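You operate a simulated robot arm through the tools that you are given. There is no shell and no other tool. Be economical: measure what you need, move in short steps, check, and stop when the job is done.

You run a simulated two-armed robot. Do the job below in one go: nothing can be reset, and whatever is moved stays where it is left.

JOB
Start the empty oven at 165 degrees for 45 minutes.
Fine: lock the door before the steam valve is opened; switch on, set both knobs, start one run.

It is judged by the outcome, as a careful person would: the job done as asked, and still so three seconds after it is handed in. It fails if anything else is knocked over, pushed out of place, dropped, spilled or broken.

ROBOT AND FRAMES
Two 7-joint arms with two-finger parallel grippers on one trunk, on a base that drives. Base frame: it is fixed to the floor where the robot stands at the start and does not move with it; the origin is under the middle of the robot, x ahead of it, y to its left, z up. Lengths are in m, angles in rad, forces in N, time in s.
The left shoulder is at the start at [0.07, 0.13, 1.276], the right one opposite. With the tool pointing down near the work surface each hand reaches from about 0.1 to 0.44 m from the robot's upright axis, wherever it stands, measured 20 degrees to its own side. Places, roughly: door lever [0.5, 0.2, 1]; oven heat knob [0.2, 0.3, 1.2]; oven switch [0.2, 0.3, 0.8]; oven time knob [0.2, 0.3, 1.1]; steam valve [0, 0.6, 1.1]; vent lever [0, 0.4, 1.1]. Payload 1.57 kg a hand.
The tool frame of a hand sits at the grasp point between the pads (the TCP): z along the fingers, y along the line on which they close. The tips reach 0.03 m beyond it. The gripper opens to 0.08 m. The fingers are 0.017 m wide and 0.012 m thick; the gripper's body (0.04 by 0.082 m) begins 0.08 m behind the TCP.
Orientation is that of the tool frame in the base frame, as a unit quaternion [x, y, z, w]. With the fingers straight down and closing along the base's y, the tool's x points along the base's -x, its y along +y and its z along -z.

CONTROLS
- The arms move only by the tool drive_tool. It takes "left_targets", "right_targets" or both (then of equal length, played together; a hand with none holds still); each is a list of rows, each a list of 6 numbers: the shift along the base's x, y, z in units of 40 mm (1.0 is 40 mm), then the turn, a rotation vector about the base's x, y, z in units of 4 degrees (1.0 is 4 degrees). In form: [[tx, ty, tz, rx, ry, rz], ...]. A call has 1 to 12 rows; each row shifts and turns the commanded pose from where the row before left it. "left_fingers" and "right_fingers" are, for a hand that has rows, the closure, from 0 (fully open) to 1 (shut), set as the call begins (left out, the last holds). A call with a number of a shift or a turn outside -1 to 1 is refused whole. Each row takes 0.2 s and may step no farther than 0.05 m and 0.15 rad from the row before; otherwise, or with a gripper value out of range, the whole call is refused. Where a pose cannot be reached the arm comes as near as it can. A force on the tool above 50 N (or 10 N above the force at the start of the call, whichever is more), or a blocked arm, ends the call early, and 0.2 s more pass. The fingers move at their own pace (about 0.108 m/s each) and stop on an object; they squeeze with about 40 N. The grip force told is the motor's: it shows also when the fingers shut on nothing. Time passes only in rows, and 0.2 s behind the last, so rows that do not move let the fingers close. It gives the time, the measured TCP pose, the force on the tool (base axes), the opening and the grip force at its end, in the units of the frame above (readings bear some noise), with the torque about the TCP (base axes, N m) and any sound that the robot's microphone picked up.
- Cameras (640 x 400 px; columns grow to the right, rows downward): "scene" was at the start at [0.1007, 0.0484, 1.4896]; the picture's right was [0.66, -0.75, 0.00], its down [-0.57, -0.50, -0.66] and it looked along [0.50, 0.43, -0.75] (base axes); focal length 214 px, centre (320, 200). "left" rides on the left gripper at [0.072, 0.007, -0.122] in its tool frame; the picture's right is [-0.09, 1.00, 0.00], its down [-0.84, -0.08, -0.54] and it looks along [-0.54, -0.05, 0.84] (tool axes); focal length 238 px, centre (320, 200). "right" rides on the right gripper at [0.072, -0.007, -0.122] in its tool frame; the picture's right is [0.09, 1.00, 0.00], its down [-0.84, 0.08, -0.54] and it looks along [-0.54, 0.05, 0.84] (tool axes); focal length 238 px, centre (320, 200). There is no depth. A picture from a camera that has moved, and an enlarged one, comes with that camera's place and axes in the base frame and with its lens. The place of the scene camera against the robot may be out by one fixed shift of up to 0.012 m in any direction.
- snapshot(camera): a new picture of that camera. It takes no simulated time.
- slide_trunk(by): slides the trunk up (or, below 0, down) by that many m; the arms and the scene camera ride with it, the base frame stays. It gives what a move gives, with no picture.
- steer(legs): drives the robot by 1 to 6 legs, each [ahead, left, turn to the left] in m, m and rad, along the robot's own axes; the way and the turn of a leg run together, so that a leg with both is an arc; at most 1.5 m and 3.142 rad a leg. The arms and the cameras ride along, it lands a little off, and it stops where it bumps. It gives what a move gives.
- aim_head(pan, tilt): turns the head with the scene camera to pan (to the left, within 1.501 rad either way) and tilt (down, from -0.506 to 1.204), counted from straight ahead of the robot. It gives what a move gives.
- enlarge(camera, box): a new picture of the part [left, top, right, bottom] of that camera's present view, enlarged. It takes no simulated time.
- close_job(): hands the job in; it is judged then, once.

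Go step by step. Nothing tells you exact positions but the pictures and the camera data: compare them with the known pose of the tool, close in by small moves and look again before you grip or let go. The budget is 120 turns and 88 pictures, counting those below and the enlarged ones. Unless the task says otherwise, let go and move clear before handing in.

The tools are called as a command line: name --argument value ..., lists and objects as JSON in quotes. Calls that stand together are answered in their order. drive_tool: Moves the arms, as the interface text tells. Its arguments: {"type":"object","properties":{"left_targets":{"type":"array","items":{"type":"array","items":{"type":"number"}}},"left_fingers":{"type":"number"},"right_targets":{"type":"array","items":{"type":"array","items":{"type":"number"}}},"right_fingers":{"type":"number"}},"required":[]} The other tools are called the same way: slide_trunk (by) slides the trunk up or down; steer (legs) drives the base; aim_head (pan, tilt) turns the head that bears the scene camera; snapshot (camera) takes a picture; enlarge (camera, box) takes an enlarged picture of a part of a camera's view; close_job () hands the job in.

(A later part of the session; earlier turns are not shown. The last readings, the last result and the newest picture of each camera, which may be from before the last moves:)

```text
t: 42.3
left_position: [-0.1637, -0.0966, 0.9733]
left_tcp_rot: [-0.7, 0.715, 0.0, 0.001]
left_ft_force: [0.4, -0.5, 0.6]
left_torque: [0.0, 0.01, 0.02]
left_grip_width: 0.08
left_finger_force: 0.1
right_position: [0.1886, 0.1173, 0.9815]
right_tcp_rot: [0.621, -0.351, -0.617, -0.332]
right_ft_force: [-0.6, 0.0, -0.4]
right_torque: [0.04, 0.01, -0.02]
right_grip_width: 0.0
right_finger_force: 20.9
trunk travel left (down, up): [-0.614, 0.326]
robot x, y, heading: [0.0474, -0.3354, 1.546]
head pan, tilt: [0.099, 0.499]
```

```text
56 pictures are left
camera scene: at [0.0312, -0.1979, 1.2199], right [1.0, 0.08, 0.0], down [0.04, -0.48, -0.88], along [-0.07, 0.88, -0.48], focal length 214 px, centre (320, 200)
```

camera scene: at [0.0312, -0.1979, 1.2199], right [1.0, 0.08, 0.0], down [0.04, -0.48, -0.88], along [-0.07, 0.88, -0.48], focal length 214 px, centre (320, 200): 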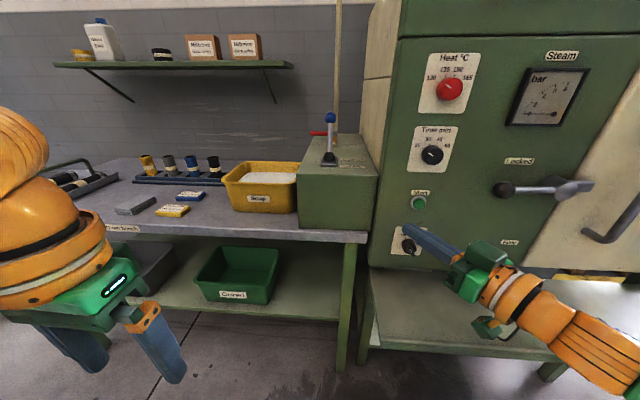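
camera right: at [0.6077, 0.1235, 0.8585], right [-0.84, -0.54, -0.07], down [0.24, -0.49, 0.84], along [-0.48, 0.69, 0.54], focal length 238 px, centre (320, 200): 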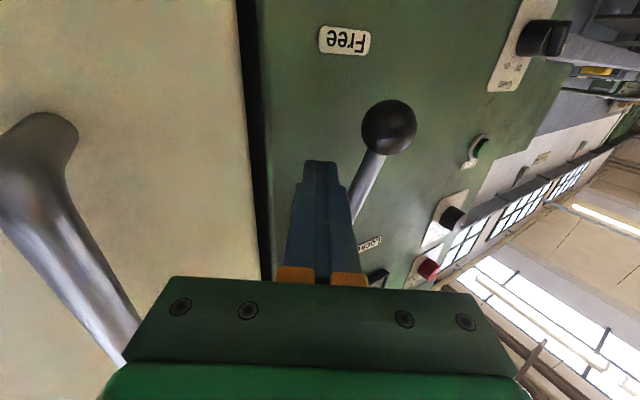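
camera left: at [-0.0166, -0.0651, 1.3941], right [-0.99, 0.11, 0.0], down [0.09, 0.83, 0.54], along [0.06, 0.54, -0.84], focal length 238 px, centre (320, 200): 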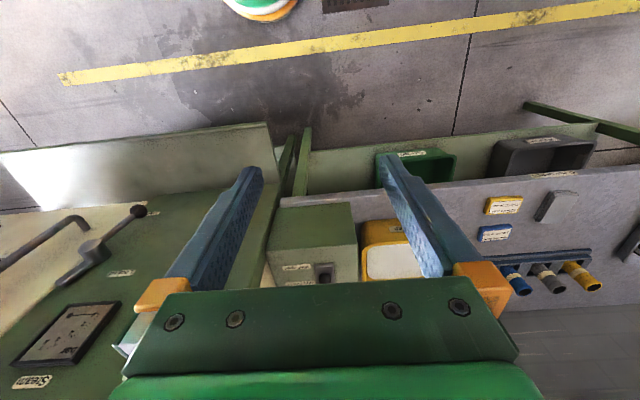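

The geometry puts the vent ball (y≈0.433) behind its base (y≈0.376): it already leans to "Vent closed", so I leave it. Now I look closely at the steam valve.

enlarge --camera "scene" --box '[290, 90, 390, 190]'

slide_trunk --by 0.3

enlarge --camera "scene" --box '[290, 170, 390, 270]'

```text
4.00 times, centred on (340, 140) of scene
camera zoom: at [0.0312, -0.1979, 1.2199], right [1.0, 0.08, 0.0], down [0.04, -0.48, -0.88], along [-0.07, 0.88, -0.48], focal length 858 px, centre (240, 440)
```

zoom: 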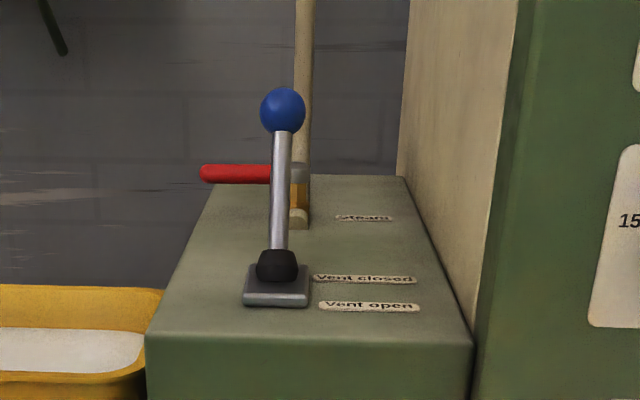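

```text
t: 45.3
left_position: [-0.1634, -0.0945, 1.2728]
left_tcp_rot: [-0.699, 0.715, 0.001, 0.001]
left_ft_force: [0.0, -0.4, -0.5]
left_torque: [0.03, -0.01, -0.03]
left_grip_width: 0.08
left_finger_force: 0.0
right_position: [0.1904, 0.1183, 1.2811]
right_tcp_rot: [0.621, -0.352, -0.617, -0.333]
right_ft_force: [-0.3, 0.4, -0.5]
right_torque: [0.02, 0.0, 0.04]
right_grip_width: 0.0
right_finger_force: 21.6
trunk travel left (down, up): [-0.914, 0.026]
robot x, y, heading: [0.0464, -0.3343, 1.544]
head pan, tilt: [0.099, 0.499]
```

```text
4.00 times, centred on (340, 220) of scene
camera zoom: at [0.0311, -0.1978, 1.5199], right [1.0, 0.08, 0.0], down [0.04, -0.48, -0.88], along [-0.07, 0.88, -0.48], focal length 858 px, centre (240, 120)
```

zoom: 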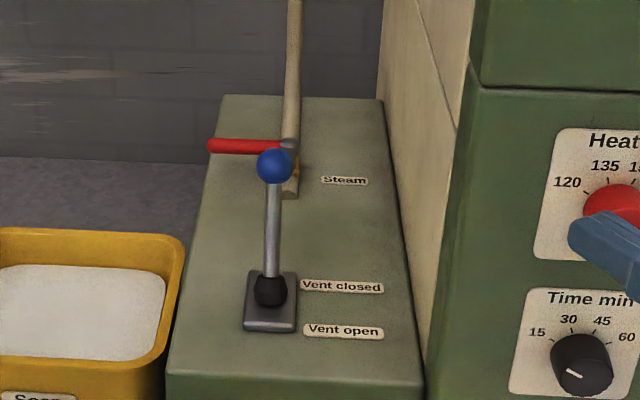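

Valve hub is near (0.021, 0.582, 1.066), with the red handle running to x≈-0.061, across a pipe that lies along y. To get close with the left arm I first park the right hand out to the right and back.

drive_tool --right_targets '[[0.5, -1, 0, 0, 0, 0], [1, -0.5, 0, 0, 0, 0], [1, -0.5, 0, 0, 0, 0.5], [1, -0.5, 0, 0, 0, 1], [1, -0.5, 0, 0, 0, 1], [1, -0.5, 0, 0, 0, 1], [1, -0.5, 0, 0, 0, 1], [0.5, -0.5, 0, 0, 0, 1], [0, -0.5, 0, 0, 0, 1]]'

```text
t: 47.3
left_position: [-0.1641, -0.0959, 1.2718]
left_tcp_rot: [-0.699, 0.715, 0.0, 0.001]
left_ft_force: [-0.3, -0.1, -0.4]
left_torque: [0.04, -0.01, -0.02]
left_grip_width: 0.0797
left_finger_force: 0.1
right_position: [0.449, -0.0831, 1.2813]
right_tcp_rot: [0.684, -0.204, -0.675, -0.186]
right_ft_force: [-0.5, 0.8, -0.1]
right_torque: [0.01, 0.02, -0.01]
right_grip_width: 0.0001
right_finger_force: 21.2
right hand out of reach, approached as far as the arm can: row 1, 8, 9
trunk travel left (down, up): [-0.914, 0.026]
robot x, y, heading: [0.0458, -0.3364, 1.544]
head pan, tilt: [0.099, 0.499]
```

Now I pitch the left hand forward while moving it ahead.

drive_tool --left_fingers 1 --left_targets '[[0, 0.6, 0, 1, 0, 0], [0, 0.6, 0, 1, 0, 0], [0, 0.6, 0, 1, 0, 0], [0, 0.6, 0, 1, 0, 0], [0, 0.6, 0, 1, 0, 0], [0, 0.6, 0, 1, 0, 0], [0, 0.6, 0, 1, 0, 0], [0, 0.6, 0, 1, 0, 0], [0, 0.5, 0, 1, 0, 0], [0, 0.3, 0, 1, 0, 0], [0, 0, 0, 1, 0, 0], [0, 0, 0, 1, 0, 0]]'

drive_tool --left_targets '[[0, 0, 0, 1, 0, 0], [0, 0, 0, 1, 0, 0], [0, 0, 0, 1, 0, 0], [0, 0, 0, 0, 0, -1], [0, 0, 0, 0, 0, -1], [0, 0, 0, 0, 0, -1], [0, 0, 0, 0, 0, -1], [0, 0, 0, 0, 0, -1], [0, 0, 0, 0, 0, -1]]'

```text
t: 49.9
left_position: [-0.1642, 0.1284, 1.2732]
left_tcp_rot: [-0.638, 0.653, 0.291, 0.285]
left_ft_force: [0.3, -0.2, -0.7]
left_torque: [-0.04, 0.0, -0.02]
left_grip_width: 0.0003
left_finger_force: 21.1
right_position: [0.4503, -0.0825, 1.2806]
right_tcp_rot: [0.683, -0.203, -0.676, -0.187]
right_ft_force: [0.1, -0.4, 1.1]
right_torque: [0.0, -0.02, 0.01]
right_grip_width: 0.0
right_finger_force: 21.1
trunk travel left (down, up): [-0.914, 0.026]
robot x, y, heading: [0.0456, -0.3379, 1.547]
head pan, tilt: [0.099, 0.499]
```

```text
t: 51.9
left_position: [-0.1646, 0.1271, 1.2723]
left_tcp_rot: [-0.464, 0.73, 0.278, 0.418]
left_ft_force: [-0.2, 0.4, 0.1]
left_torque: [-0.02, -0.01, -0.03]
left_grip_width: 0.0
left_finger_force: 21.3
right_position: [0.4494, -0.0804, 1.2811]
right_tcp_rot: [0.684, -0.204, -0.675, -0.186]
right_ft_force: [-0.3, -1.0, -0.5]
right_torque: [-0.03, -0.03, 0.02]
right_grip_width: 0.0
right_finger_force: 21.7
trunk travel left (down, up): [-0.914, 0.026]
robot x, y, heading: [0.0426, -0.3317, 1.546]
head pan, tilt: [0.099, 0.499]
```

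Left hand oriented as wanted. Now drive ahead 0.2 m.

steer --legs '[[0.2, 0.0, 0]]'

snapshot --camera "left"

snapshot --camera "scene"

```text
t: 53.5
left_position: [-0.1607, 0.3213, 1.2733]
left_tcp_rot: [-0.464, 0.73, 0.279, 0.417]
left_ft_force: [-0.4, -0.3, 0.5]
left_torque: [0.06, 0.02, 0.02]
left_grip_width: 0.0
left_finger_force: 21.0
right_position: [0.4529, 0.1134, 1.2826]
right_tcp_rot: [0.684, -0.203, -0.676, -0.187]
right_ft_force: [-0.4, -0.7, -0.6]
right_torque: [0.0, -0.01, 0.01]
right_grip_width: 0.0001
right_finger_force: 21.3
trunk travel left (down, up): [-0.914, 0.026]
robot x, y, heading: [0.0479, -0.1386, 1.548]
head pan, tilt: [0.099, 0.499]
```

```text
53 pictures are left
camera left: at [-0.2243, 0.1967, 1.2722], right [-0.89, 0.45, 0.1], down [0.07, -0.09, 0.99], along [0.46, 0.89, 0.05], focal length 238 px, centre (320, 200)
```

left: 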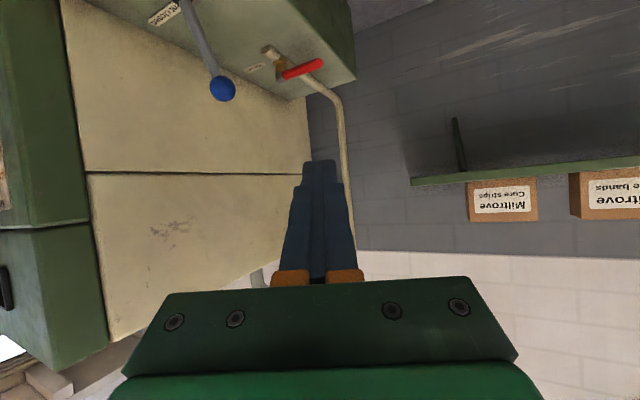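

```text
52 pictures are left
camera scene: at [0.0349, -0.0047, 1.5205], right [1.0, 0.08, 0.0], down [0.04, -0.47, -0.88], along [-0.07, 0.88, -0.48], focal length 214 px, centre (320, 200)
```

scene: 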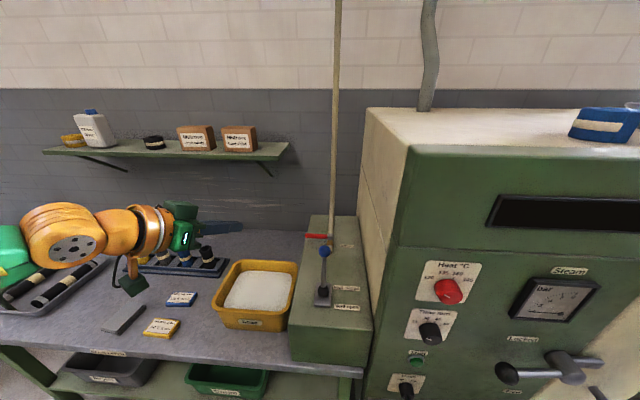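

The pipe clearly runs along y under the handle, so the valve is closed now. I lower the trunk and bring the left fingertips in front of the handle's free end.

slide_trunk --by -0.13

drive_tool --left_targets '[[0.2, 0.8, 0, 0, 0, 0], [0.3, 0.8, 0, 0, 0, 0], [0.5, 0.8, 0, 0, 0, 0], [0.5, 0.8, 0, 0, 0, 0], [0.5, 0.6, 0, 0, 0, 0], [0.4, 0.4, 0, 0, 0, 0]]'

snapshot --camera "scene"

snapshot --camera "left"

```text
t: 55.0
left_position: [-0.1592, 0.3268, 1.1422]
left_tcp_rot: [-0.465, 0.73, 0.278, 0.416]
left_ft_force: [0.3, 0.4, 0.5]
left_torque: [0.0, -0.01, 0.04]
left_grip_width: 0.0001
left_finger_force: 21.1
right_position: [0.4534, 0.1183, 1.1508]
right_tcp_rot: [0.684, -0.204, -0.676, -0.186]
right_ft_force: [-0.6, -0.5, 1.4]
right_torque: [-0.02, 0.01, 0.0]
right_grip_width: 0.0
right_finger_force: 21.4
trunk travel left (down, up): [-0.784, 0.156]
robot x, y, heading: [0.0515, -0.138, 1.557]
head pan, tilt: [0.099, 0.499]
```

```text
t: 56.4
left_position: [-0.0752, 0.4694, 1.1388]
left_tcp_rot: [-0.465, 0.73, 0.279, 0.416]
left_ft_force: [0.3, 0.6, -0.6]
left_torque: [0.03, -0.04, 0.0]
left_grip_width: 0.0
left_finger_force: 21.4
left hand out of reach, approached as far as the arm can: row 5, 6
right_position: [0.4542, 0.1181, 1.1506]
right_tcp_rot: [0.684, -0.202, -0.676, -0.186]
right_ft_force: [-1.0, 0.3, -0.2]
right_torque: [-0.02, 0.01, -0.04]
right_grip_width: 0.0001
right_finger_force: 20.9
trunk travel left (down, up): [-0.784, 0.156]
robot x, y, heading: [0.0481, -0.1394, 1.557]
head pan, tilt: [0.099, 0.499]
```

```text
51 pictures are left
camera scene: at [0.0348, -0.0002, 1.39], right [1.0, 0.08, 0.0], down [0.04, -0.48, -0.88], along [-0.07, 0.88, -0.48], focal length 214 px, centre (320, 200)
```

scene: 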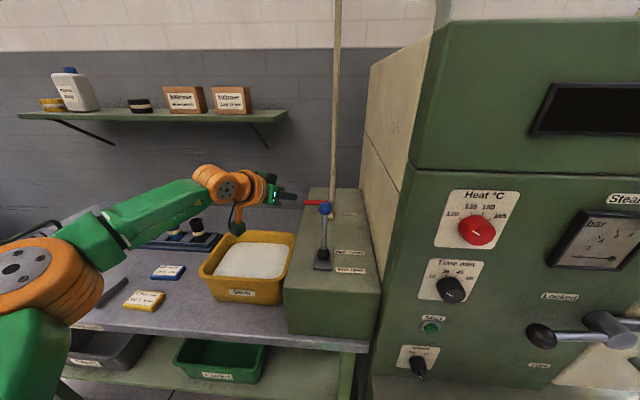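

```text
50 pictures are left
camera left: at [-0.1381, 0.3435, 1.1374], right [-0.89, 0.45, 0.1], down [0.07, -0.09, 0.99], along [0.46, 0.89, 0.05], focal length 238 px, centre (320, 200)
```

left: 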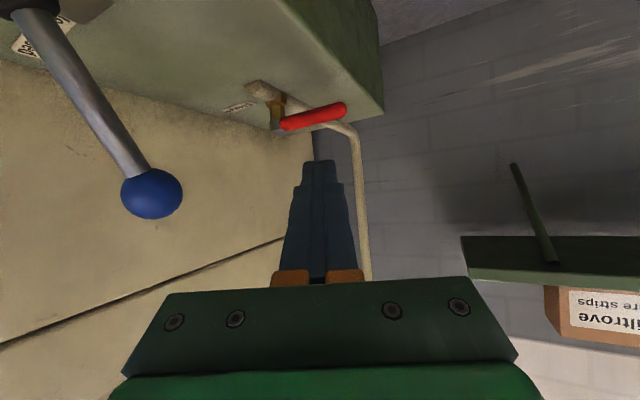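

I'm near the left arm's limit; I'll tuck the right hand back and up, then drive 0.1 m further ahead.

drive_tool --right_targets '[[0.4, -0.6, 0.6, 0, 0, 0.5], [0.4, -0.6, 0.6, 0, 0, 0.5], [0.4, -0.6, 0.6, 0, 0, 0.5], [0.4, -0.6, 0.6, 0, 0, 0.5]]'

steer --legs '[[0.09, 0.0, 0]]'

snapshot --camera "left"

snapshot --camera "scene"

```text
t: 57.4
left_position: [-0.0755, 0.4699, 1.14]
left_tcp_rot: [-0.464, 0.731, 0.277, 0.417]
left_ft_force: [0.2, -0.1, 0.8]
left_torque: [-0.01, -0.03, 0.01]
left_grip_width: 0.0
left_finger_force: 21.4
right_position: [0.403, 0.0527, 1.24]
right_tcp_rot: [0.696, -0.155, -0.687, -0.138]
right_ft_force: [-0.1, -0.1, 0.2]
right_torque: [0.0, 0.01, 0.0]
right_grip_width: 0.0
right_finger_force: 21.6
right hand out of reach, approached as far as the arm can: row 1, 2, 3, 4
trunk travel left (down, up): [-0.784, 0.156]
robot x, y, heading: [0.0488, -0.1383, 1.552]
head pan, tilt: [0.099, 0.499]
```

```text
t: 58.5
left_position: [-0.0717, 0.5571, 1.141]
left_tcp_rot: [-0.463, 0.73, 0.28, 0.418]
left_ft_force: [-0.5, -0.1, 0.4]
left_torque: [0.04, 0.0, 0.01]
left_grip_width: 0.0
left_finger_force: 21.1
right_position: [0.4063, 0.1402, 1.2399]
right_tcp_rot: [0.696, -0.156, -0.687, -0.14]
right_ft_force: [-0.2, 0.3, -0.7]
right_torque: [0.04, 0.02, -0.02]
right_grip_width: 0.0001
right_finger_force: 21.2
trunk travel left (down, up): [-0.784, 0.156]
robot x, y, heading: [0.051, -0.0452, 1.547]
head pan, tilt: [0.099, 0.499]
```

```text
49 pictures are left
camera left: at [-0.136, 0.4306, 1.139], right [-0.89, 0.45, 0.1], down [0.07, -0.09, 0.99], along [0.46, 0.89, 0.05], focal length 238 px, centre (320, 200)
```

left: 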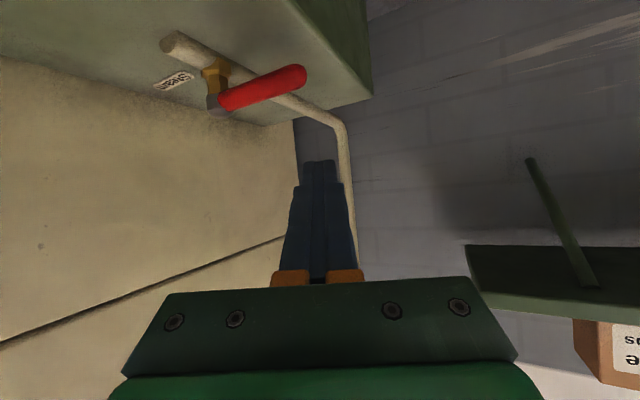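

```text
48 pictures are left
camera scene: at [0.0369, 0.0863, 1.3904], right [1.0, 0.08, 0.0], down [0.04, -0.47, -0.88], along [-0.07, 0.88, -0.48], focal length 214 px, centre (320, 200)
```

scene: 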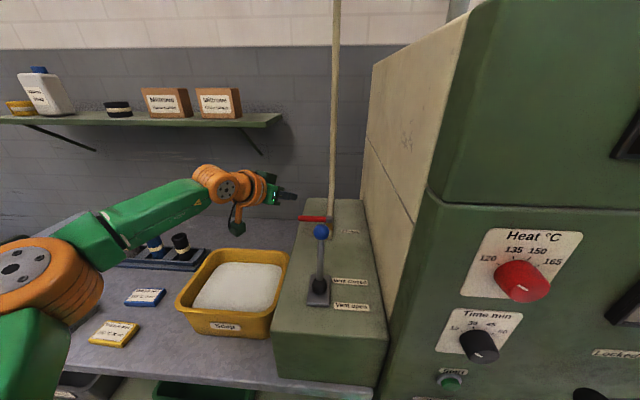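

The handle end is at about (-0.053, 0.582, 1.06), hub about (0.018, 0.575, 1.063). I'll set the fingertip in front of the handle's free end and gently try it away from me.

drive_tool --left_targets '[[0.2, -1, 0, 0, 0, 0], [0.3, -0.1, -0.8, 0, 0, 0], [0, 0, -0.8, 0, 0, 0]]'

snapshot --camera "left"

enlarge --camera "scene" --box '[240, 160, 360, 260]'

```text
t: 59.4
left_position: [-0.0518, 0.5173, 1.0728]
left_tcp_rot: [-0.464, 0.732, 0.276, 0.416]
left_ft_force: [0.2, -0.3, 0.3]
left_torque: [-0.03, -0.02, -0.01]
left_grip_width: 0.0
left_finger_force: 21.4
right_position: [0.4054, 0.1478, 1.239]
right_tcp_rot: [0.697, -0.156, -0.687, -0.137]
right_ft_force: [-1.1, 1.0, 0.3]
right_torque: [0.03, 0.03, 0.01]
right_grip_width: 0.0
right_finger_force: 21.6
trunk travel left (down, up): [-0.784, 0.156]
robot x, y, heading: [0.0502, -0.047, 1.552]
head pan, tilt: [0.099, 0.499]
```

```text
47 pictures are left
camera left: at [-0.1152, 0.3919, 1.0716], right [-0.88, 0.46, 0.1], down [0.07, -0.09, 0.99], along [0.46, 0.89, 0.04], focal length 238 px, centre (320, 200)
```

left: 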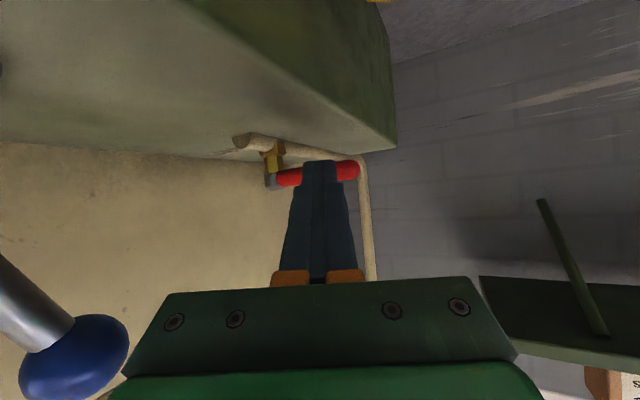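

```text
4.00 times, centred on (300, 210) of scene
camera zoom: at [0.0365, 0.0939, 1.3896], right [1.0, 0.08, 0.0], down [0.04, -0.48, -0.88], along [-0.07, 0.87, -0.48], focal length 858 px, centre (400, 160)
```

zoom: 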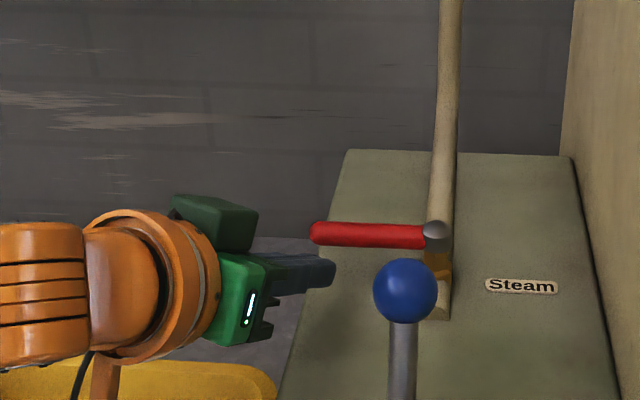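

Tip is just in front of the handle. A gentle push in +y.

drive_tool --left_targets '[[0, 0.3, 0, 0, 0, 0], [0, 0.3, 0, 0, 0, 0], [0, 0.3, 0, 0, 0, 0], [0, 0.2, 0, 0, 0, 0]]'

enlarge --camera "scene" --box '[240, 160, 360, 260]'

```text
t: 60.4
left_position: [-0.0559, 0.5503, 1.077]
left_tcp_rot: [-0.463, 0.731, 0.278, 0.417]
left_ft_force: [-0.3, -1.7, 0.1]
left_torque: [-0.01, 0.0, -0.03]
left_grip_width: 0.0
left_finger_force: 21.5
left hand out of reach, approached as far as the arm can: row 3, 4
right_position: [0.4061, 0.1433, 1.2394]
right_tcp_rot: [0.696, -0.156, -0.687, -0.139]
right_ft_force: [0.4, 0.4, -0.1]
right_torque: [0.0, -0.02, -0.03]
right_grip_width: 0.0003
right_finger_force: 21.2
trunk travel left (down, up): [-0.784, 0.156]
robot x, y, heading: [0.0504, -0.0493, 1.547]
head pan, tilt: [0.099, 0.499]
```

```text
4.00 times, centred on (300, 210) of scene
camera zoom: at [0.0368, 0.09, 1.39], right [1.0, 0.08, 0.0], down [0.04, -0.48, -0.88], along [-0.07, 0.88, -0.48], focal length 858 px, centre (400, 160)
```

zoom: 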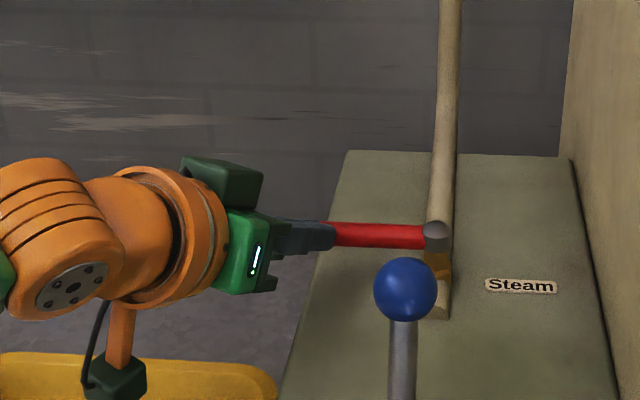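

I've reached the arm's limit just at the handle. I'll back off slightly, drive 0.045 m ahead, and continue.

drive_tool --left_targets '[[0, -0.8, 0, 0, 0, 0], [0, -0.6, 0, 0, 0, 0]]'

steer --legs '[[0.045, 0.0, 0]]'

```text
t: 61.0
left_position: [-0.0556, 0.4931, 1.0768]
left_tcp_rot: [-0.464, 0.731, 0.278, 0.417]
left_ft_force: [0.3, -0.6, 0.2]
left_torque: [-0.03, -0.03, 0.02]
left_grip_width: 0.0001
left_finger_force: 20.8
right_position: [0.4065, 0.1426, 1.24]
right_tcp_rot: [0.696, -0.155, -0.687, -0.14]
right_ft_force: [0.1, -0.6, 0.0]
right_torque: [0.0, 0.0, -0.02]
right_grip_width: 0.0001
right_finger_force: 21.5
trunk travel left (down, up): [-0.784, 0.156]
robot x, y, heading: [0.0536, -0.0471, 1.552]
head pan, tilt: [0.099, 0.499]
```

```text
t: 61.9
left_position: [-0.0535, 0.54, 1.0776]
left_tcp_rot: [-0.464, 0.731, 0.278, 0.416]
left_ft_force: [-0.2, -0.1, 0.4]
left_torque: [0.03, -0.02, 0.01]
left_grip_width: 0.0
left_finger_force: 21.7
right_position: [0.4078, 0.189, 1.2384]
right_tcp_rot: [0.696, -0.156, -0.687, -0.14]
right_ft_force: [0.6, 0.0, 0.0]
right_torque: [-0.01, -0.04, 0.0]
right_grip_width: 0.0
right_finger_force: 21.4
trunk travel left (down, up): [-0.784, 0.156]
robot x, y, heading: [0.0535, -0.005, 1.55]
head pan, tilt: [0.099, 0.499]
```

drive_tool --left_targets '[[0, 0.3, -0.05, 0, 0, 0], [0, 0.3, 0, 0, 0, 0], [0, 0.3, 0, 0, 0, 0], [0, 0.3, 0, 0, 0, 0]]'

enlarge --camera "scene" --box '[240, 160, 360, 260]'

```text
t: 62.9
left_position: [-0.0502, 0.601, 1.0716]
left_tcp_rot: [-0.465, 0.731, 0.276, 0.415]
left_ft_force: [1.1, 2.4, 5.1]
left_torque: [-0.09, -0.03, 0.04]
left_grip_width: 0.0
left_finger_force: 21.5
right_position: [0.4089, 0.203, 1.237]
right_tcp_rot: [0.696, -0.16, -0.687, -0.135]
right_ft_force: [0.3, 1.2, -0.8]
right_torque: [-0.01, 0.04, 0.14]
right_grip_width: 0.0
right_finger_force: 21.3
trunk travel left (down, up): [-0.784, 0.156]
robot x, y, heading: [0.0507, 0.0038, 1.549]
head pan, tilt: [0.099, 0.499]
```

```text
4.00 times, centred on (300, 210) of scene
camera zoom: at [0.0404, 0.151, 1.3885], right [1.0, 0.08, 0.0], down [0.04, -0.49, -0.87], along [-0.07, 0.87, -0.49], focal length 858 px, centre (400, 160)
```

zoom: 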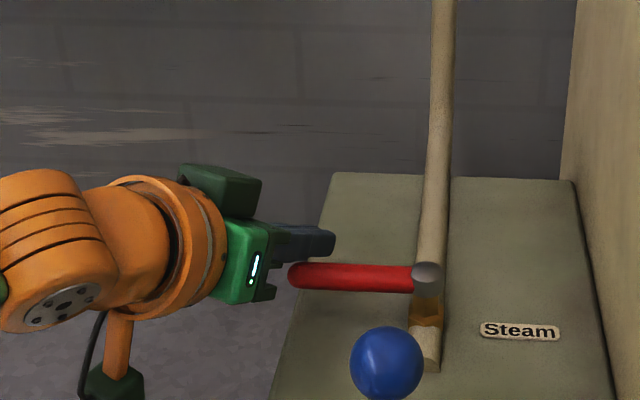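

The tip rode over the handle without turning it and now rests behind/above it. Convention says counter-clockwise opens, so I'll draw it back toward me with slight downward hold.

drive_tool --left_targets '[[0, -0.3, -0.1, 0, 0, 0], [0.05, -0.3, 0, 0, 0, 0], [0.1, -0.3, 0, 0, 0, 0]]'

enlarge --camera "scene" --box '[240, 160, 360, 260]'

snapshot --camera "left"

```text
t: 63.6
left_position: [-0.0462, 0.5496, 1.0728]
left_tcp_rot: [-0.463, 0.73, 0.28, 0.417]
left_ft_force: [2.3, 0.6, 10.4]
left_torque: [-0.02, -0.12, 0.04]
left_grip_width: 0.0
left_finger_force: 21.5
right_position: [0.4099, 0.187, 1.2399]
right_tcp_rot: [0.695, -0.157, -0.687, -0.141]
right_ft_force: [0.1, -0.3, -0.1]
right_torque: [0.0, -0.01, 0.04]
right_grip_width: 0.0002
right_finger_force: 21.6
trunk travel left (down, up): [-0.784, 0.156]
robot x, y, heading: [0.0498, 0.0007, 1.555]
head pan, tilt: [0.099, 0.499]
```

```text
4.00 times, centred on (300, 210) of scene
camera zoom: at [0.0403, 0.1329, 1.3904], right [1.0, 0.08, 0.0], down [0.04, -0.47, -0.88], along [-0.07, 0.88, -0.48], focal length 858 px, centre (400, 160)
```

zoom: 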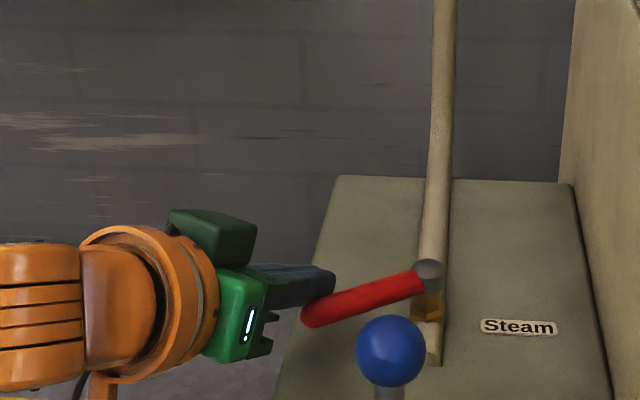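

```text
42 pictures are left
camera left: at [-0.1104, 0.4242, 1.0712], right [-0.88, 0.45, 0.1], down [0.07, -0.09, 0.99], along [0.46, 0.89, 0.05], focal length 238 px, centre (320, 200)
```

left: 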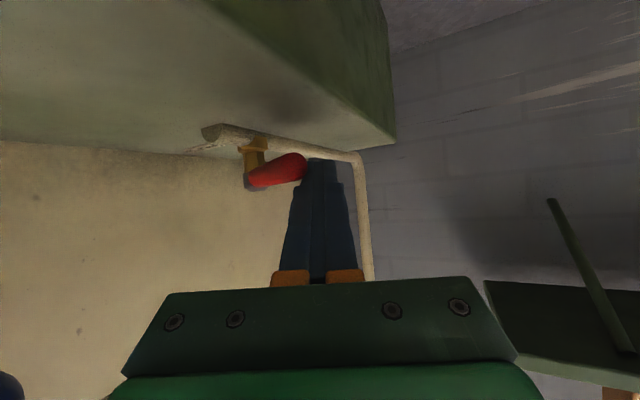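

It turns: counter-clockwise opens. I continue the arc, yawing the hand rightward to stay clear of the vent ball.

drive_tool --left_targets '[[-0.05, -0.24, 0, 0, 0, -1], [-0.05, -0.24, 0, 0, 0, -1], [0.07, -0.14, 0, 0, 0, -1], [0.07, -0.14, 0, 0, 0, -1], [0.1, -0.1, 0, 0, 0, -1]]'

snapshot --camera "left"

enlarge --camera "scene" --box '[240, 160, 360, 260]'

```text
t: 64.8
left_position: [-0.0431, 0.519, 1.07]
left_tcp_rot: [-0.331, 0.8, 0.201, 0.458]
left_ft_force: [-1.6, 0.7, 0.2]
left_torque: [0.01, 0.02, 0.02]
left_grip_width: 0.0
left_finger_force: 21.1
right_position: [0.4058, 0.1901, 1.2393]
right_tcp_rot: [0.696, -0.156, -0.687, -0.138]
right_ft_force: [-0.3, -0.8, -0.2]
right_torque: [0.02, 0.03, -0.02]
right_grip_width: 0.0001
right_finger_force: 20.8
trunk travel left (down, up): [-0.784, 0.156]
robot x, y, heading: [0.0533, 0.0005, 1.547]
head pan, tilt: [0.099, 0.499]
```

```text
41 pictures are left
camera left: at [-0.1465, 0.4236, 1.068], right [-0.68, 0.73, 0.1], down [0.03, -0.1, 0.99], along [0.74, 0.67, 0.05], focal length 238 px, centre (320, 200)
```

left: 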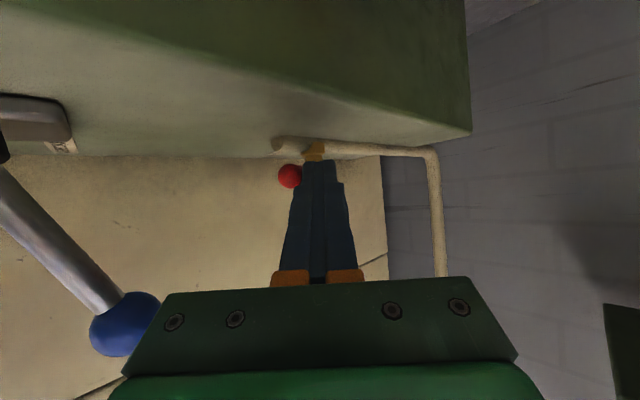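

```text
4.00 times, centred on (300, 210) of scene
camera zoom: at [0.0375, 0.1366, 1.3899], right [1.0, 0.08, 0.0], down [0.04, -0.48, -0.88], along [-0.07, 0.88, -0.48], focal length 858 px, centre (400, 160)
```

zoom: 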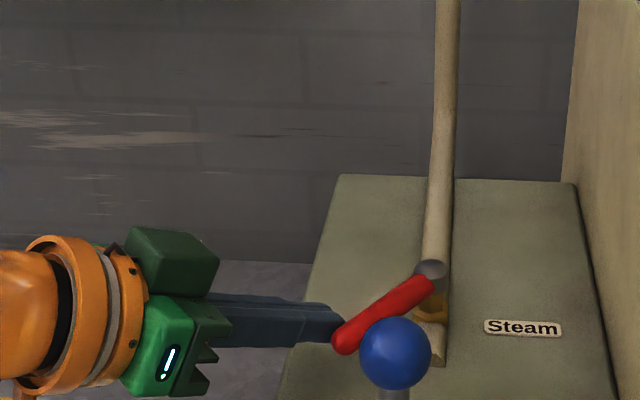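

About halfway. Continue pushing toward +x to bring it in line with the pipe.

drive_tool --left_targets '[[0.12, -0.1, 0, 0, 0, -1], [0.14, -0.1, 0, 0, 0, -1], [0.17, -0.08, 0, 0, 0, -1], [0.2, -0.05, 0, 0, 0, 0], [0.2, 0, 0, 0, 0, 0]]'

enlarge --camera "scene" --box '[240, 160, 360, 260]'

```text
t: 66.0
left_position: [-0.0091, 0.5073, 1.0709]
left_tcp_rot: [-0.245, 0.831, 0.152, 0.476]
left_ft_force: [-0.7, -0.1, -0.2]
left_torque: [-0.04, 0.0, -0.01]
left_grip_width: 0.0002
left_finger_force: 21.2
right_position: [0.4087, 0.1896, 1.2378]
right_tcp_rot: [0.696, -0.157, -0.687, -0.14]
right_ft_force: [-0.5, -0.4, -0.1]
right_torque: [0.0, 0.04, 0.0]
right_grip_width: 0.0
right_finger_force: 21.2
trunk travel left (down, up): [-0.784, 0.156]
robot x, y, heading: [0.0489, -0.0008, 1.55]
head pan, tilt: [0.099, 0.499]
```

```text
4.00 times, centred on (300, 210) of scene
camera zoom: at [0.0385, 0.1365, 1.3899], right [1.0, 0.08, 0.0], down [0.04, -0.48, -0.88], along [-0.07, 0.88, -0.48], focal length 858 px, centre (400, 160)
```

zoom: 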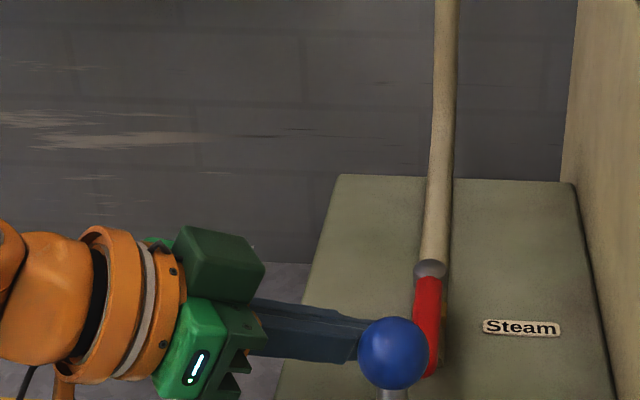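

Nearly aligned; a tiny extra push to feel the stop, and I'll check the lamps/gauge after.

drive_tool --left_targets '[[0.12, 0, 0, 0, 0, 0], [0.12, 0, 0, 0, 0, 0]]'

snapshot --camera "scene"

snapshot --camera "left"

```text
t: 66.7
left_position: [-0.0058, 0.5061, 1.0707]
left_tcp_rot: [-0.245, 0.829, 0.152, 0.478]
left_ft_force: [-12.4, 0.5, 2.4]
left_torque: [0.03, 0.01, 0.1]
left_grip_width: 0.0
left_finger_force: 21.1
right_position: [0.4002, 0.1895, 1.2413]
right_tcp_rot: [0.698, -0.155, -0.685, -0.139]
right_ft_force: [0.2, -0.9, -0.4]
right_torque: [0.01, 0.03, 0.02]
right_grip_width: 0.0
right_finger_force: 21.4
trunk travel left (down, up): [-0.784, 0.156]
robot x, y, heading: [0.0541, 0.0012, 1.549]
head pan, tilt: [0.099, 0.499]
```

```text
38 pictures are left
camera scene: at [0.0309, 0.1355, 1.39], right [1.0, 0.08, 0.01], down [0.04, -0.48, -0.88], along [-0.07, 0.88, -0.48], focal length 214 px, centre (320, 200)
```

scene: 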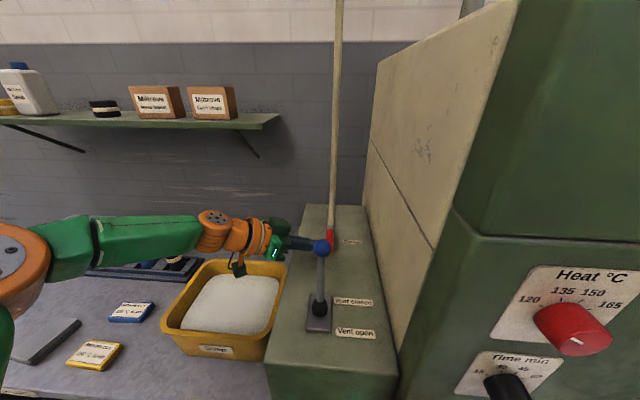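

```text
37 pictures are left
camera left: at [-0.1267, 0.4337, 1.0679], right [-0.51, 0.85, 0.1], down [0.01, -0.11, 0.99], along [0.86, 0.51, 0.05], focal length 238 px, centre (320, 200)
```

left: 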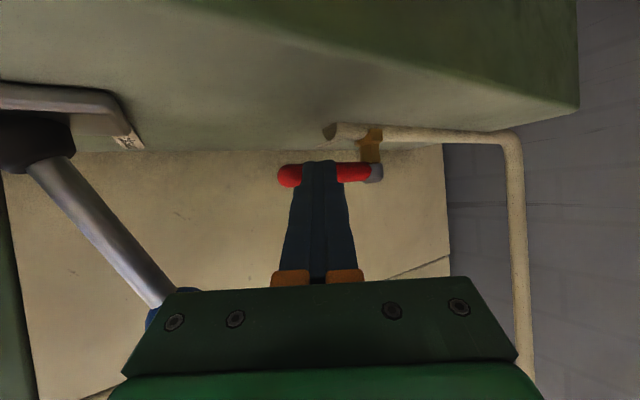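

The valve is against its open stop. I withdraw the left hand to the left and up, then back the base off.

drive_tool --left_targets '[[-0.8, 0, 0.2, 0, 0, 0], [-1, 0, 0.6, 0, 0, 0], [-0.8, 0, 1, 0, 0, 0], [-0.6, -0.5, 0.8, 0, 0, 0], [-0.4, -0.8, 0.5, 0, 0, 0], [-0.2, -1, 0, 0, 0, 0], [0, -1, 0, 0, 0, 0]]'

steer --legs '[[-0.33, 0.0, 0]]'

aim_head --pan -0.3 --tilt 0.3

snapshot --camera "scene"

```text
refused: row 3 steps farther than a row can; nothing moved
```

```text
t: 68.1
left_position: [-0.0076, 0.3717, 1.0732]
left_tcp_rot: [-0.25, 0.826, 0.163, 0.478]
left_ft_force: [-2.5, 4.5, -1.0]
left_torque: [0.08, 0.11, 0.14]
left_grip_width: 0.0
left_finger_force: 21.4
right_position: [0.404, 0.0494, 1.239]
right_tcp_rot: [0.697, -0.157, -0.686, -0.138]
right_ft_force: [-0.5, 0.1, 0.1]
right_torque: [0.05, 0.02, -0.02]
right_grip_width: 0.0004
right_finger_force: 21.2
trunk travel left (down, up): [-0.784, 0.156]
robot x, y, heading: [0.0486, -0.1436, 1.549]
head pan, tilt: [0.099, 0.499]
stopped in leg 1: the force on the tool passed its limit at 82 N (the readings are from after the stop); the commanded pose is now the measured one
```

```text
t: 68.9
left_position: [-0.0077, 0.3711, 1.0729]
left_tcp_rot: [-0.25, 0.826, 0.163, 0.478]
left_ft_force: [-2.7, 5.6, 1.6]
left_torque: [0.12, 0.03, 0.16]
left_grip_width: 0.0001
left_finger_force: 20.9
right_position: [0.4027, 0.0499, 1.2389]
right_tcp_rot: [0.697, -0.158, -0.686, -0.14]
right_ft_force: [0.6, 0.0, -0.3]
right_torque: [-0.01, 0.01, -0.02]
right_grip_width: 0.0001
right_finger_force: 21.2
trunk travel left (down, up): [-0.784, 0.156]
robot x, y, heading: [0.0499, -0.147, 1.552]
head pan, tilt: [-0.3, 0.3]
```

```text
36 pictures are left
camera scene: at [0.0697, -0.0056, 1.4081], right [0.95, -0.32, 0.0], down [-0.09, -0.28, -0.95], along [0.3, 0.91, -0.3], focal length 214 px, centre (320, 200)
```

scene: 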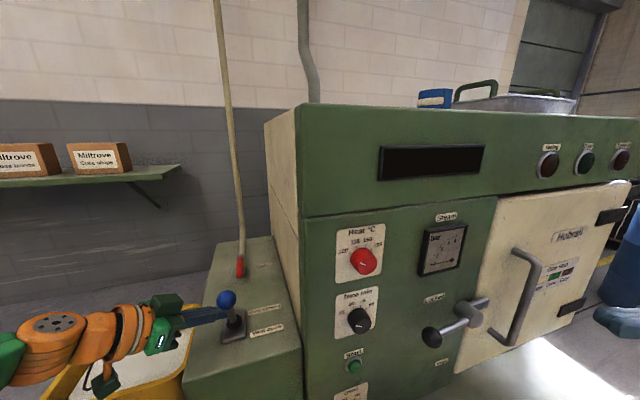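

My batching was a mistake: the withdraw move was refused, the base still backed up, and the finger caught the vent lever and pulled it toward "open". I'll look closely before restoring it.

aim_head --pan 0.1 --tilt 0.6

enlarge --camera "scene" --box '[240, 120, 380, 260]'

snapshot --camera "left"

```text
t: 69.8
left_position: [-0.0063, 0.3705, 1.0737]
left_tcp_rot: [-0.25, 0.826, 0.162, 0.478]
left_ft_force: [-4.1, 6.2, 3.3]
left_torque: [0.15, 0.01, 0.21]
left_grip_width: 0.0
left_finger_force: 21.9
right_position: [0.4022, 0.0493, 1.2388]
right_tcp_rot: [0.697, -0.157, -0.686, -0.139]
right_ft_force: [0.2, 0.3, -0.6]
right_torque: [-0.02, 0.0, -0.01]
right_grip_width: 0.0
right_finger_force: 21.2
trunk travel left (down, up): [-0.784, 0.156]
robot x, y, heading: [0.0499, -0.1431, 1.549]
head pan, tilt: [0.099, 0.6]
```

```text
2.86 times, centred on (310, 190) of scene
camera zoom: at [0.0333, -0.0062, 1.3806], right [1.0, 0.08, 0.0], down [0.04, -0.56, -0.82], along [-0.06, 0.82, -0.57], focal length 613 px, centre (349, 229)
```

zoom: 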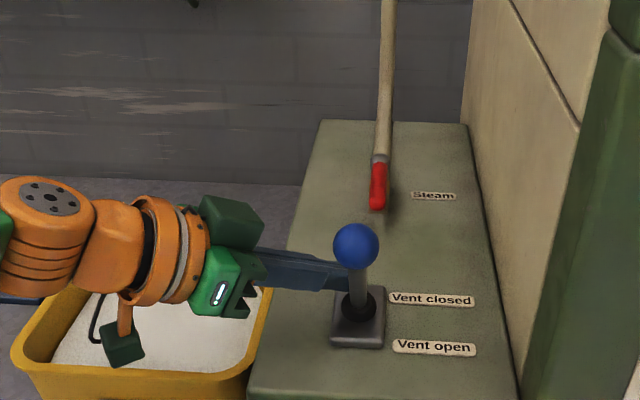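

```text
34 pictures are left
camera left: at [-0.1262, 0.297, 1.07], right [-0.53, 0.84, 0.11], down [0.01, -0.12, 0.99], along [0.85, 0.52, 0.06], focal length 238 px, centre (320, 200)
```

left: 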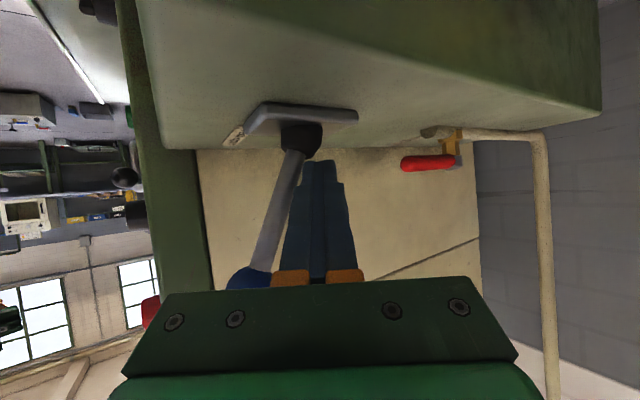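

The vent lever now leans to "open", undamaged by the look of it; the steam valve is still open. I'll free the finger leftward and come round to its front to push it back to "closed".

drive_tool --left_targets '[[0, 0.4, 0, 0, 0, 0], [-1, 0.1, 0, 0, 0, 0], [-1, 0, 0, 0, 0, 0], [-1, 0, 0, 0, 0, 0], [0, 0, 1, 0, 0, 0], [0, -1, 0, 0, 0, 0], [0, -1, 0, 0, 0, 0], [0, -1, 0, 0, 0, 0]]'

enlarge --camera "scene" --box '[240, 120, 380, 260]'

```text
t: 71.6
left_position: [-0.1236, 0.2575, 1.1172]
left_tcp_rot: [-0.248, 0.827, 0.164, 0.478]
left_ft_force: [0.9, -0.8, -0.2]
left_torque: [0.0, 0.05, 0.03]
left_grip_width: 0.0
left_finger_force: 21.7
left hand out of reach, approached as far as the arm can: row 1
right_position: [0.4044, 0.0458, 1.2392]
right_tcp_rot: [0.696, -0.156, -0.687, -0.139]
right_ft_force: [0.6, -0.4, -0.7]
right_torque: [-0.02, -0.03, -0.02]
right_grip_width: 0.0
right_finger_force: 21.6
trunk travel left (down, up): [-0.784, 0.156]
robot x, y, heading: [0.054, -0.1443, 1.552]
head pan, tilt: [0.099, 0.6]
```

```text
2.86 times, centred on (310, 190) of scene
camera zoom: at [0.0356, -0.011, 1.3811], right [1.0, 0.08, 0.0], down [0.04, -0.56, -0.83], along [-0.06, 0.82, -0.56], focal length 613 px, centre (349, 229)
```

zoom: 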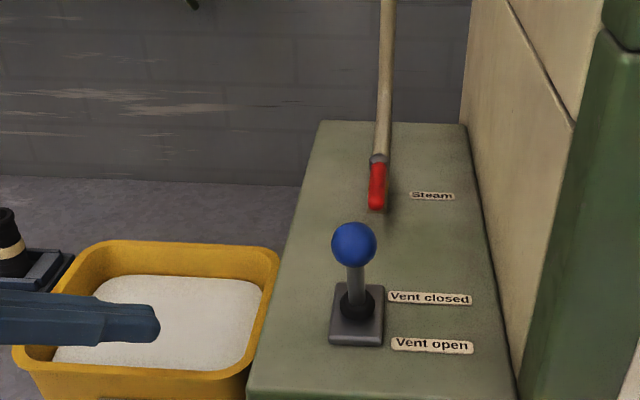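

At this yaw I need more forward reach, so I drive ahead 0.09 m (hand is well left of the lever) and then bring the hand back in front of it.

steer --legs '[[0.09, 0.0, 0]]'

```text
t: 72.7
left_position: [-0.1228, 0.3467, 1.117]
left_tcp_rot: [-0.247, 0.826, 0.164, 0.479]
left_ft_force: [-0.5, -0.7, -0.1]
left_torque: [0.0, 0.0, 0.03]
left_grip_width: 0.0
left_finger_force: 21.4
right_position: [0.4067, 0.132, 1.241]
right_tcp_rot: [0.696, -0.155, -0.687, -0.141]
right_ft_force: [-0.2, -0.4, 0.7]
right_torque: [0.02, -0.01, -0.02]
right_grip_width: 0.0
right_finger_force: 21.5
trunk travel left (down, up): [-0.784, 0.156]
robot x, y, heading: [0.0477, -0.0533, 1.547]
head pan, tilt: [0.099, 0.6]
```

drive_tool --left_targets '[[0, -1, 0, 0, 0, 0], [0, -1, 0, 0, 0, 0], [1, -0.1, 0, 0, 0, 0], [1, 0, 0, 0, 0, 0], [0.9, 0, 0, 0, 0, 0]]'

enlarge --camera "scene" --box '[240, 120, 380, 260]'

```text
t: 73.9
left_position: [-0.0086, 0.2785, 1.1213]
left_tcp_rot: [-0.248, 0.828, 0.162, 0.476]
left_ft_force: [-0.2, -0.4, -0.2]
left_torque: [0.01, 0.0, -0.02]
left_grip_width: 0.0
left_finger_force: 21.2
left hand out of reach, approached as far as the arm can: row 4, 5
right_position: [0.4064, 0.1373, 1.2396]
right_tcp_rot: [0.696, -0.158, -0.687, -0.14]
right_ft_force: [0.6, 0.5, 0.4]
right_torque: [0.02, 0.0, 0.02]
right_grip_width: 0.0
right_finger_force: 21.3
trunk travel left (down, up): [-0.784, 0.156]
robot x, y, heading: [0.0467, -0.0543, 1.548]
head pan, tilt: [0.099, 0.6]
```

```text
2.86 times, centred on (310, 190) of scene
camera zoom: at [0.0384, 0.0811, 1.3808], right [1.0, 0.08, 0.0], down [0.04, -0.56, -0.82], along [-0.06, 0.82, -0.57], focal length 613 px, centre (349, 229)
```

zoom: 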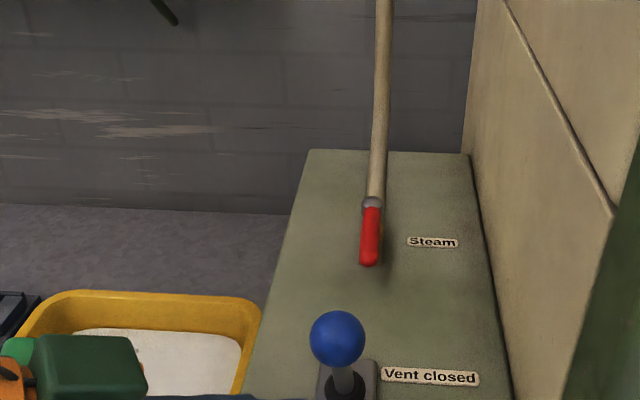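

enlarge --camera "scene" --box '[220, 190, 400, 330]'

snapshot --camera "left"

```text
2.86 times, centred on (310, 260) of scene
camera zoom: at [0.0384, 0.0811, 1.3808], right [1.0, 0.08, 0.0], down [0.04, -0.56, -0.82], along [-0.06, 0.82, -0.57], focal length 613 px, centre (349, 29)
```

zoom: 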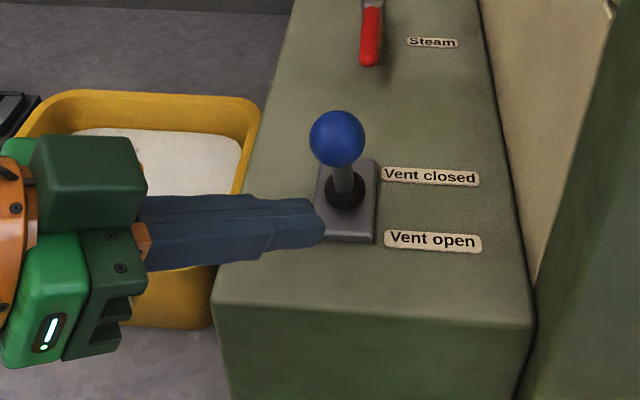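

```text
30 pictures are left
camera left: at [-0.1285, 0.2042, 1.1184], right [-0.52, 0.84, 0.11], down [0.01, -0.12, 0.99], along [0.85, 0.52, 0.05], focal length 238 px, centre (320, 200)
```

left: 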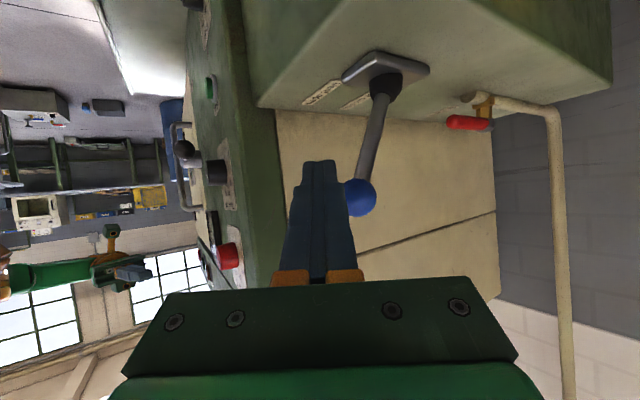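

The tip barely overlaps the stick; I'll get a bit more in +x and begin pushing +y.

drive_tool --left_targets '[[0.5, 0, 0, 0, 0, 0.5], [0.3, 0.2, 0, 0, 0, 0.5], [0.1, 0.4, 0, 0, 0, 0], [0, 0.4, 0, 0, 0, 0]]'

snapshot --camera "left"

```text
t: 74.9
left_position: [0.0299, 0.324, 1.1261]
left_tcp_rot: [-0.276, 0.818, 0.18, 0.471]
left_ft_force: [0.5, -2.3, 1.1]
left_torque: [0.07, 0.01, 0.03]
left_grip_width: 0.0002
left_finger_force: 21.2
left hand out of reach, approached as far as the arm can: row 1
right_position: [0.4076, 0.1349, 1.2398]
right_tcp_rot: [0.696, -0.157, -0.687, -0.14]
right_ft_force: [0.4, -0.2, -1.2]
right_torque: [-0.01, -0.01, 0.01]
right_grip_width: 0.0
right_finger_force: 21.5
trunk travel left (down, up): [-0.784, 0.156]
robot x, y, heading: [0.052, -0.0573, 1.546]
head pan, tilt: [0.099, 0.6]
```

```text
29 pictures are left
camera left: at [-0.0855, 0.2412, 1.1225], right [-0.58, 0.81, 0.11], down [0.02, -0.12, 0.99], along [0.81, 0.58, 0.06], focal length 238 px, centre (320, 200)
```

left: 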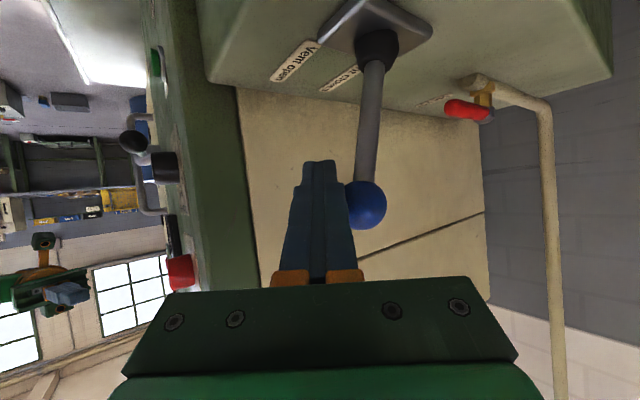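

Pushing well. Continue in +y until the closed stop.

drive_tool --left_targets '[[-0.1, 0.4, 0, 0, 0, 0], [-0.1, 0.4, 0, 0, 0, 0], [-0.1, 0.4, 0, 0, 0, 0], [0, 0.3, 0, 0, 0, 0]]'

snapshot --camera "left"

```text
t: 75.9
left_position: [0.0151, 0.3862, 1.1263]
left_tcp_rot: [-0.277, 0.818, 0.178, 0.472]
left_ft_force: [3.4, -1.2, 0.1]
left_torque: [-0.02, -0.08, -0.09]
left_grip_width: 0.0
left_finger_force: 21.1
right_position: [0.4069, 0.1368, 1.2391]
right_tcp_rot: [0.696, -0.157, -0.686, -0.139]
right_ft_force: [-0.8, 0.9, 0.7]
right_torque: [0.01, 0.0, -0.01]
right_grip_width: 0.0
right_finger_force: 21.9
trunk travel left (down, up): [-0.784, 0.156]
robot x, y, heading: [0.0538, -0.0525, 1.547]
head pan, tilt: [0.099, 0.6]
```

```text
28 pictures are left
camera left: at [-0.0995, 0.3042, 1.1222], right [-0.58, 0.81, 0.11], down [0.02, -0.12, 0.99], along [0.81, 0.58, 0.06], focal length 238 px, centre (320, 200)
```

left: 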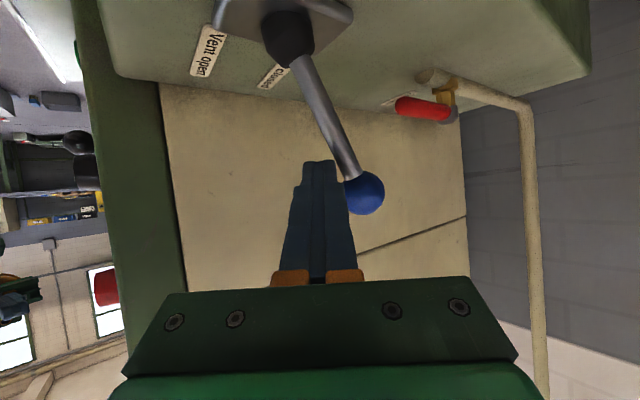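

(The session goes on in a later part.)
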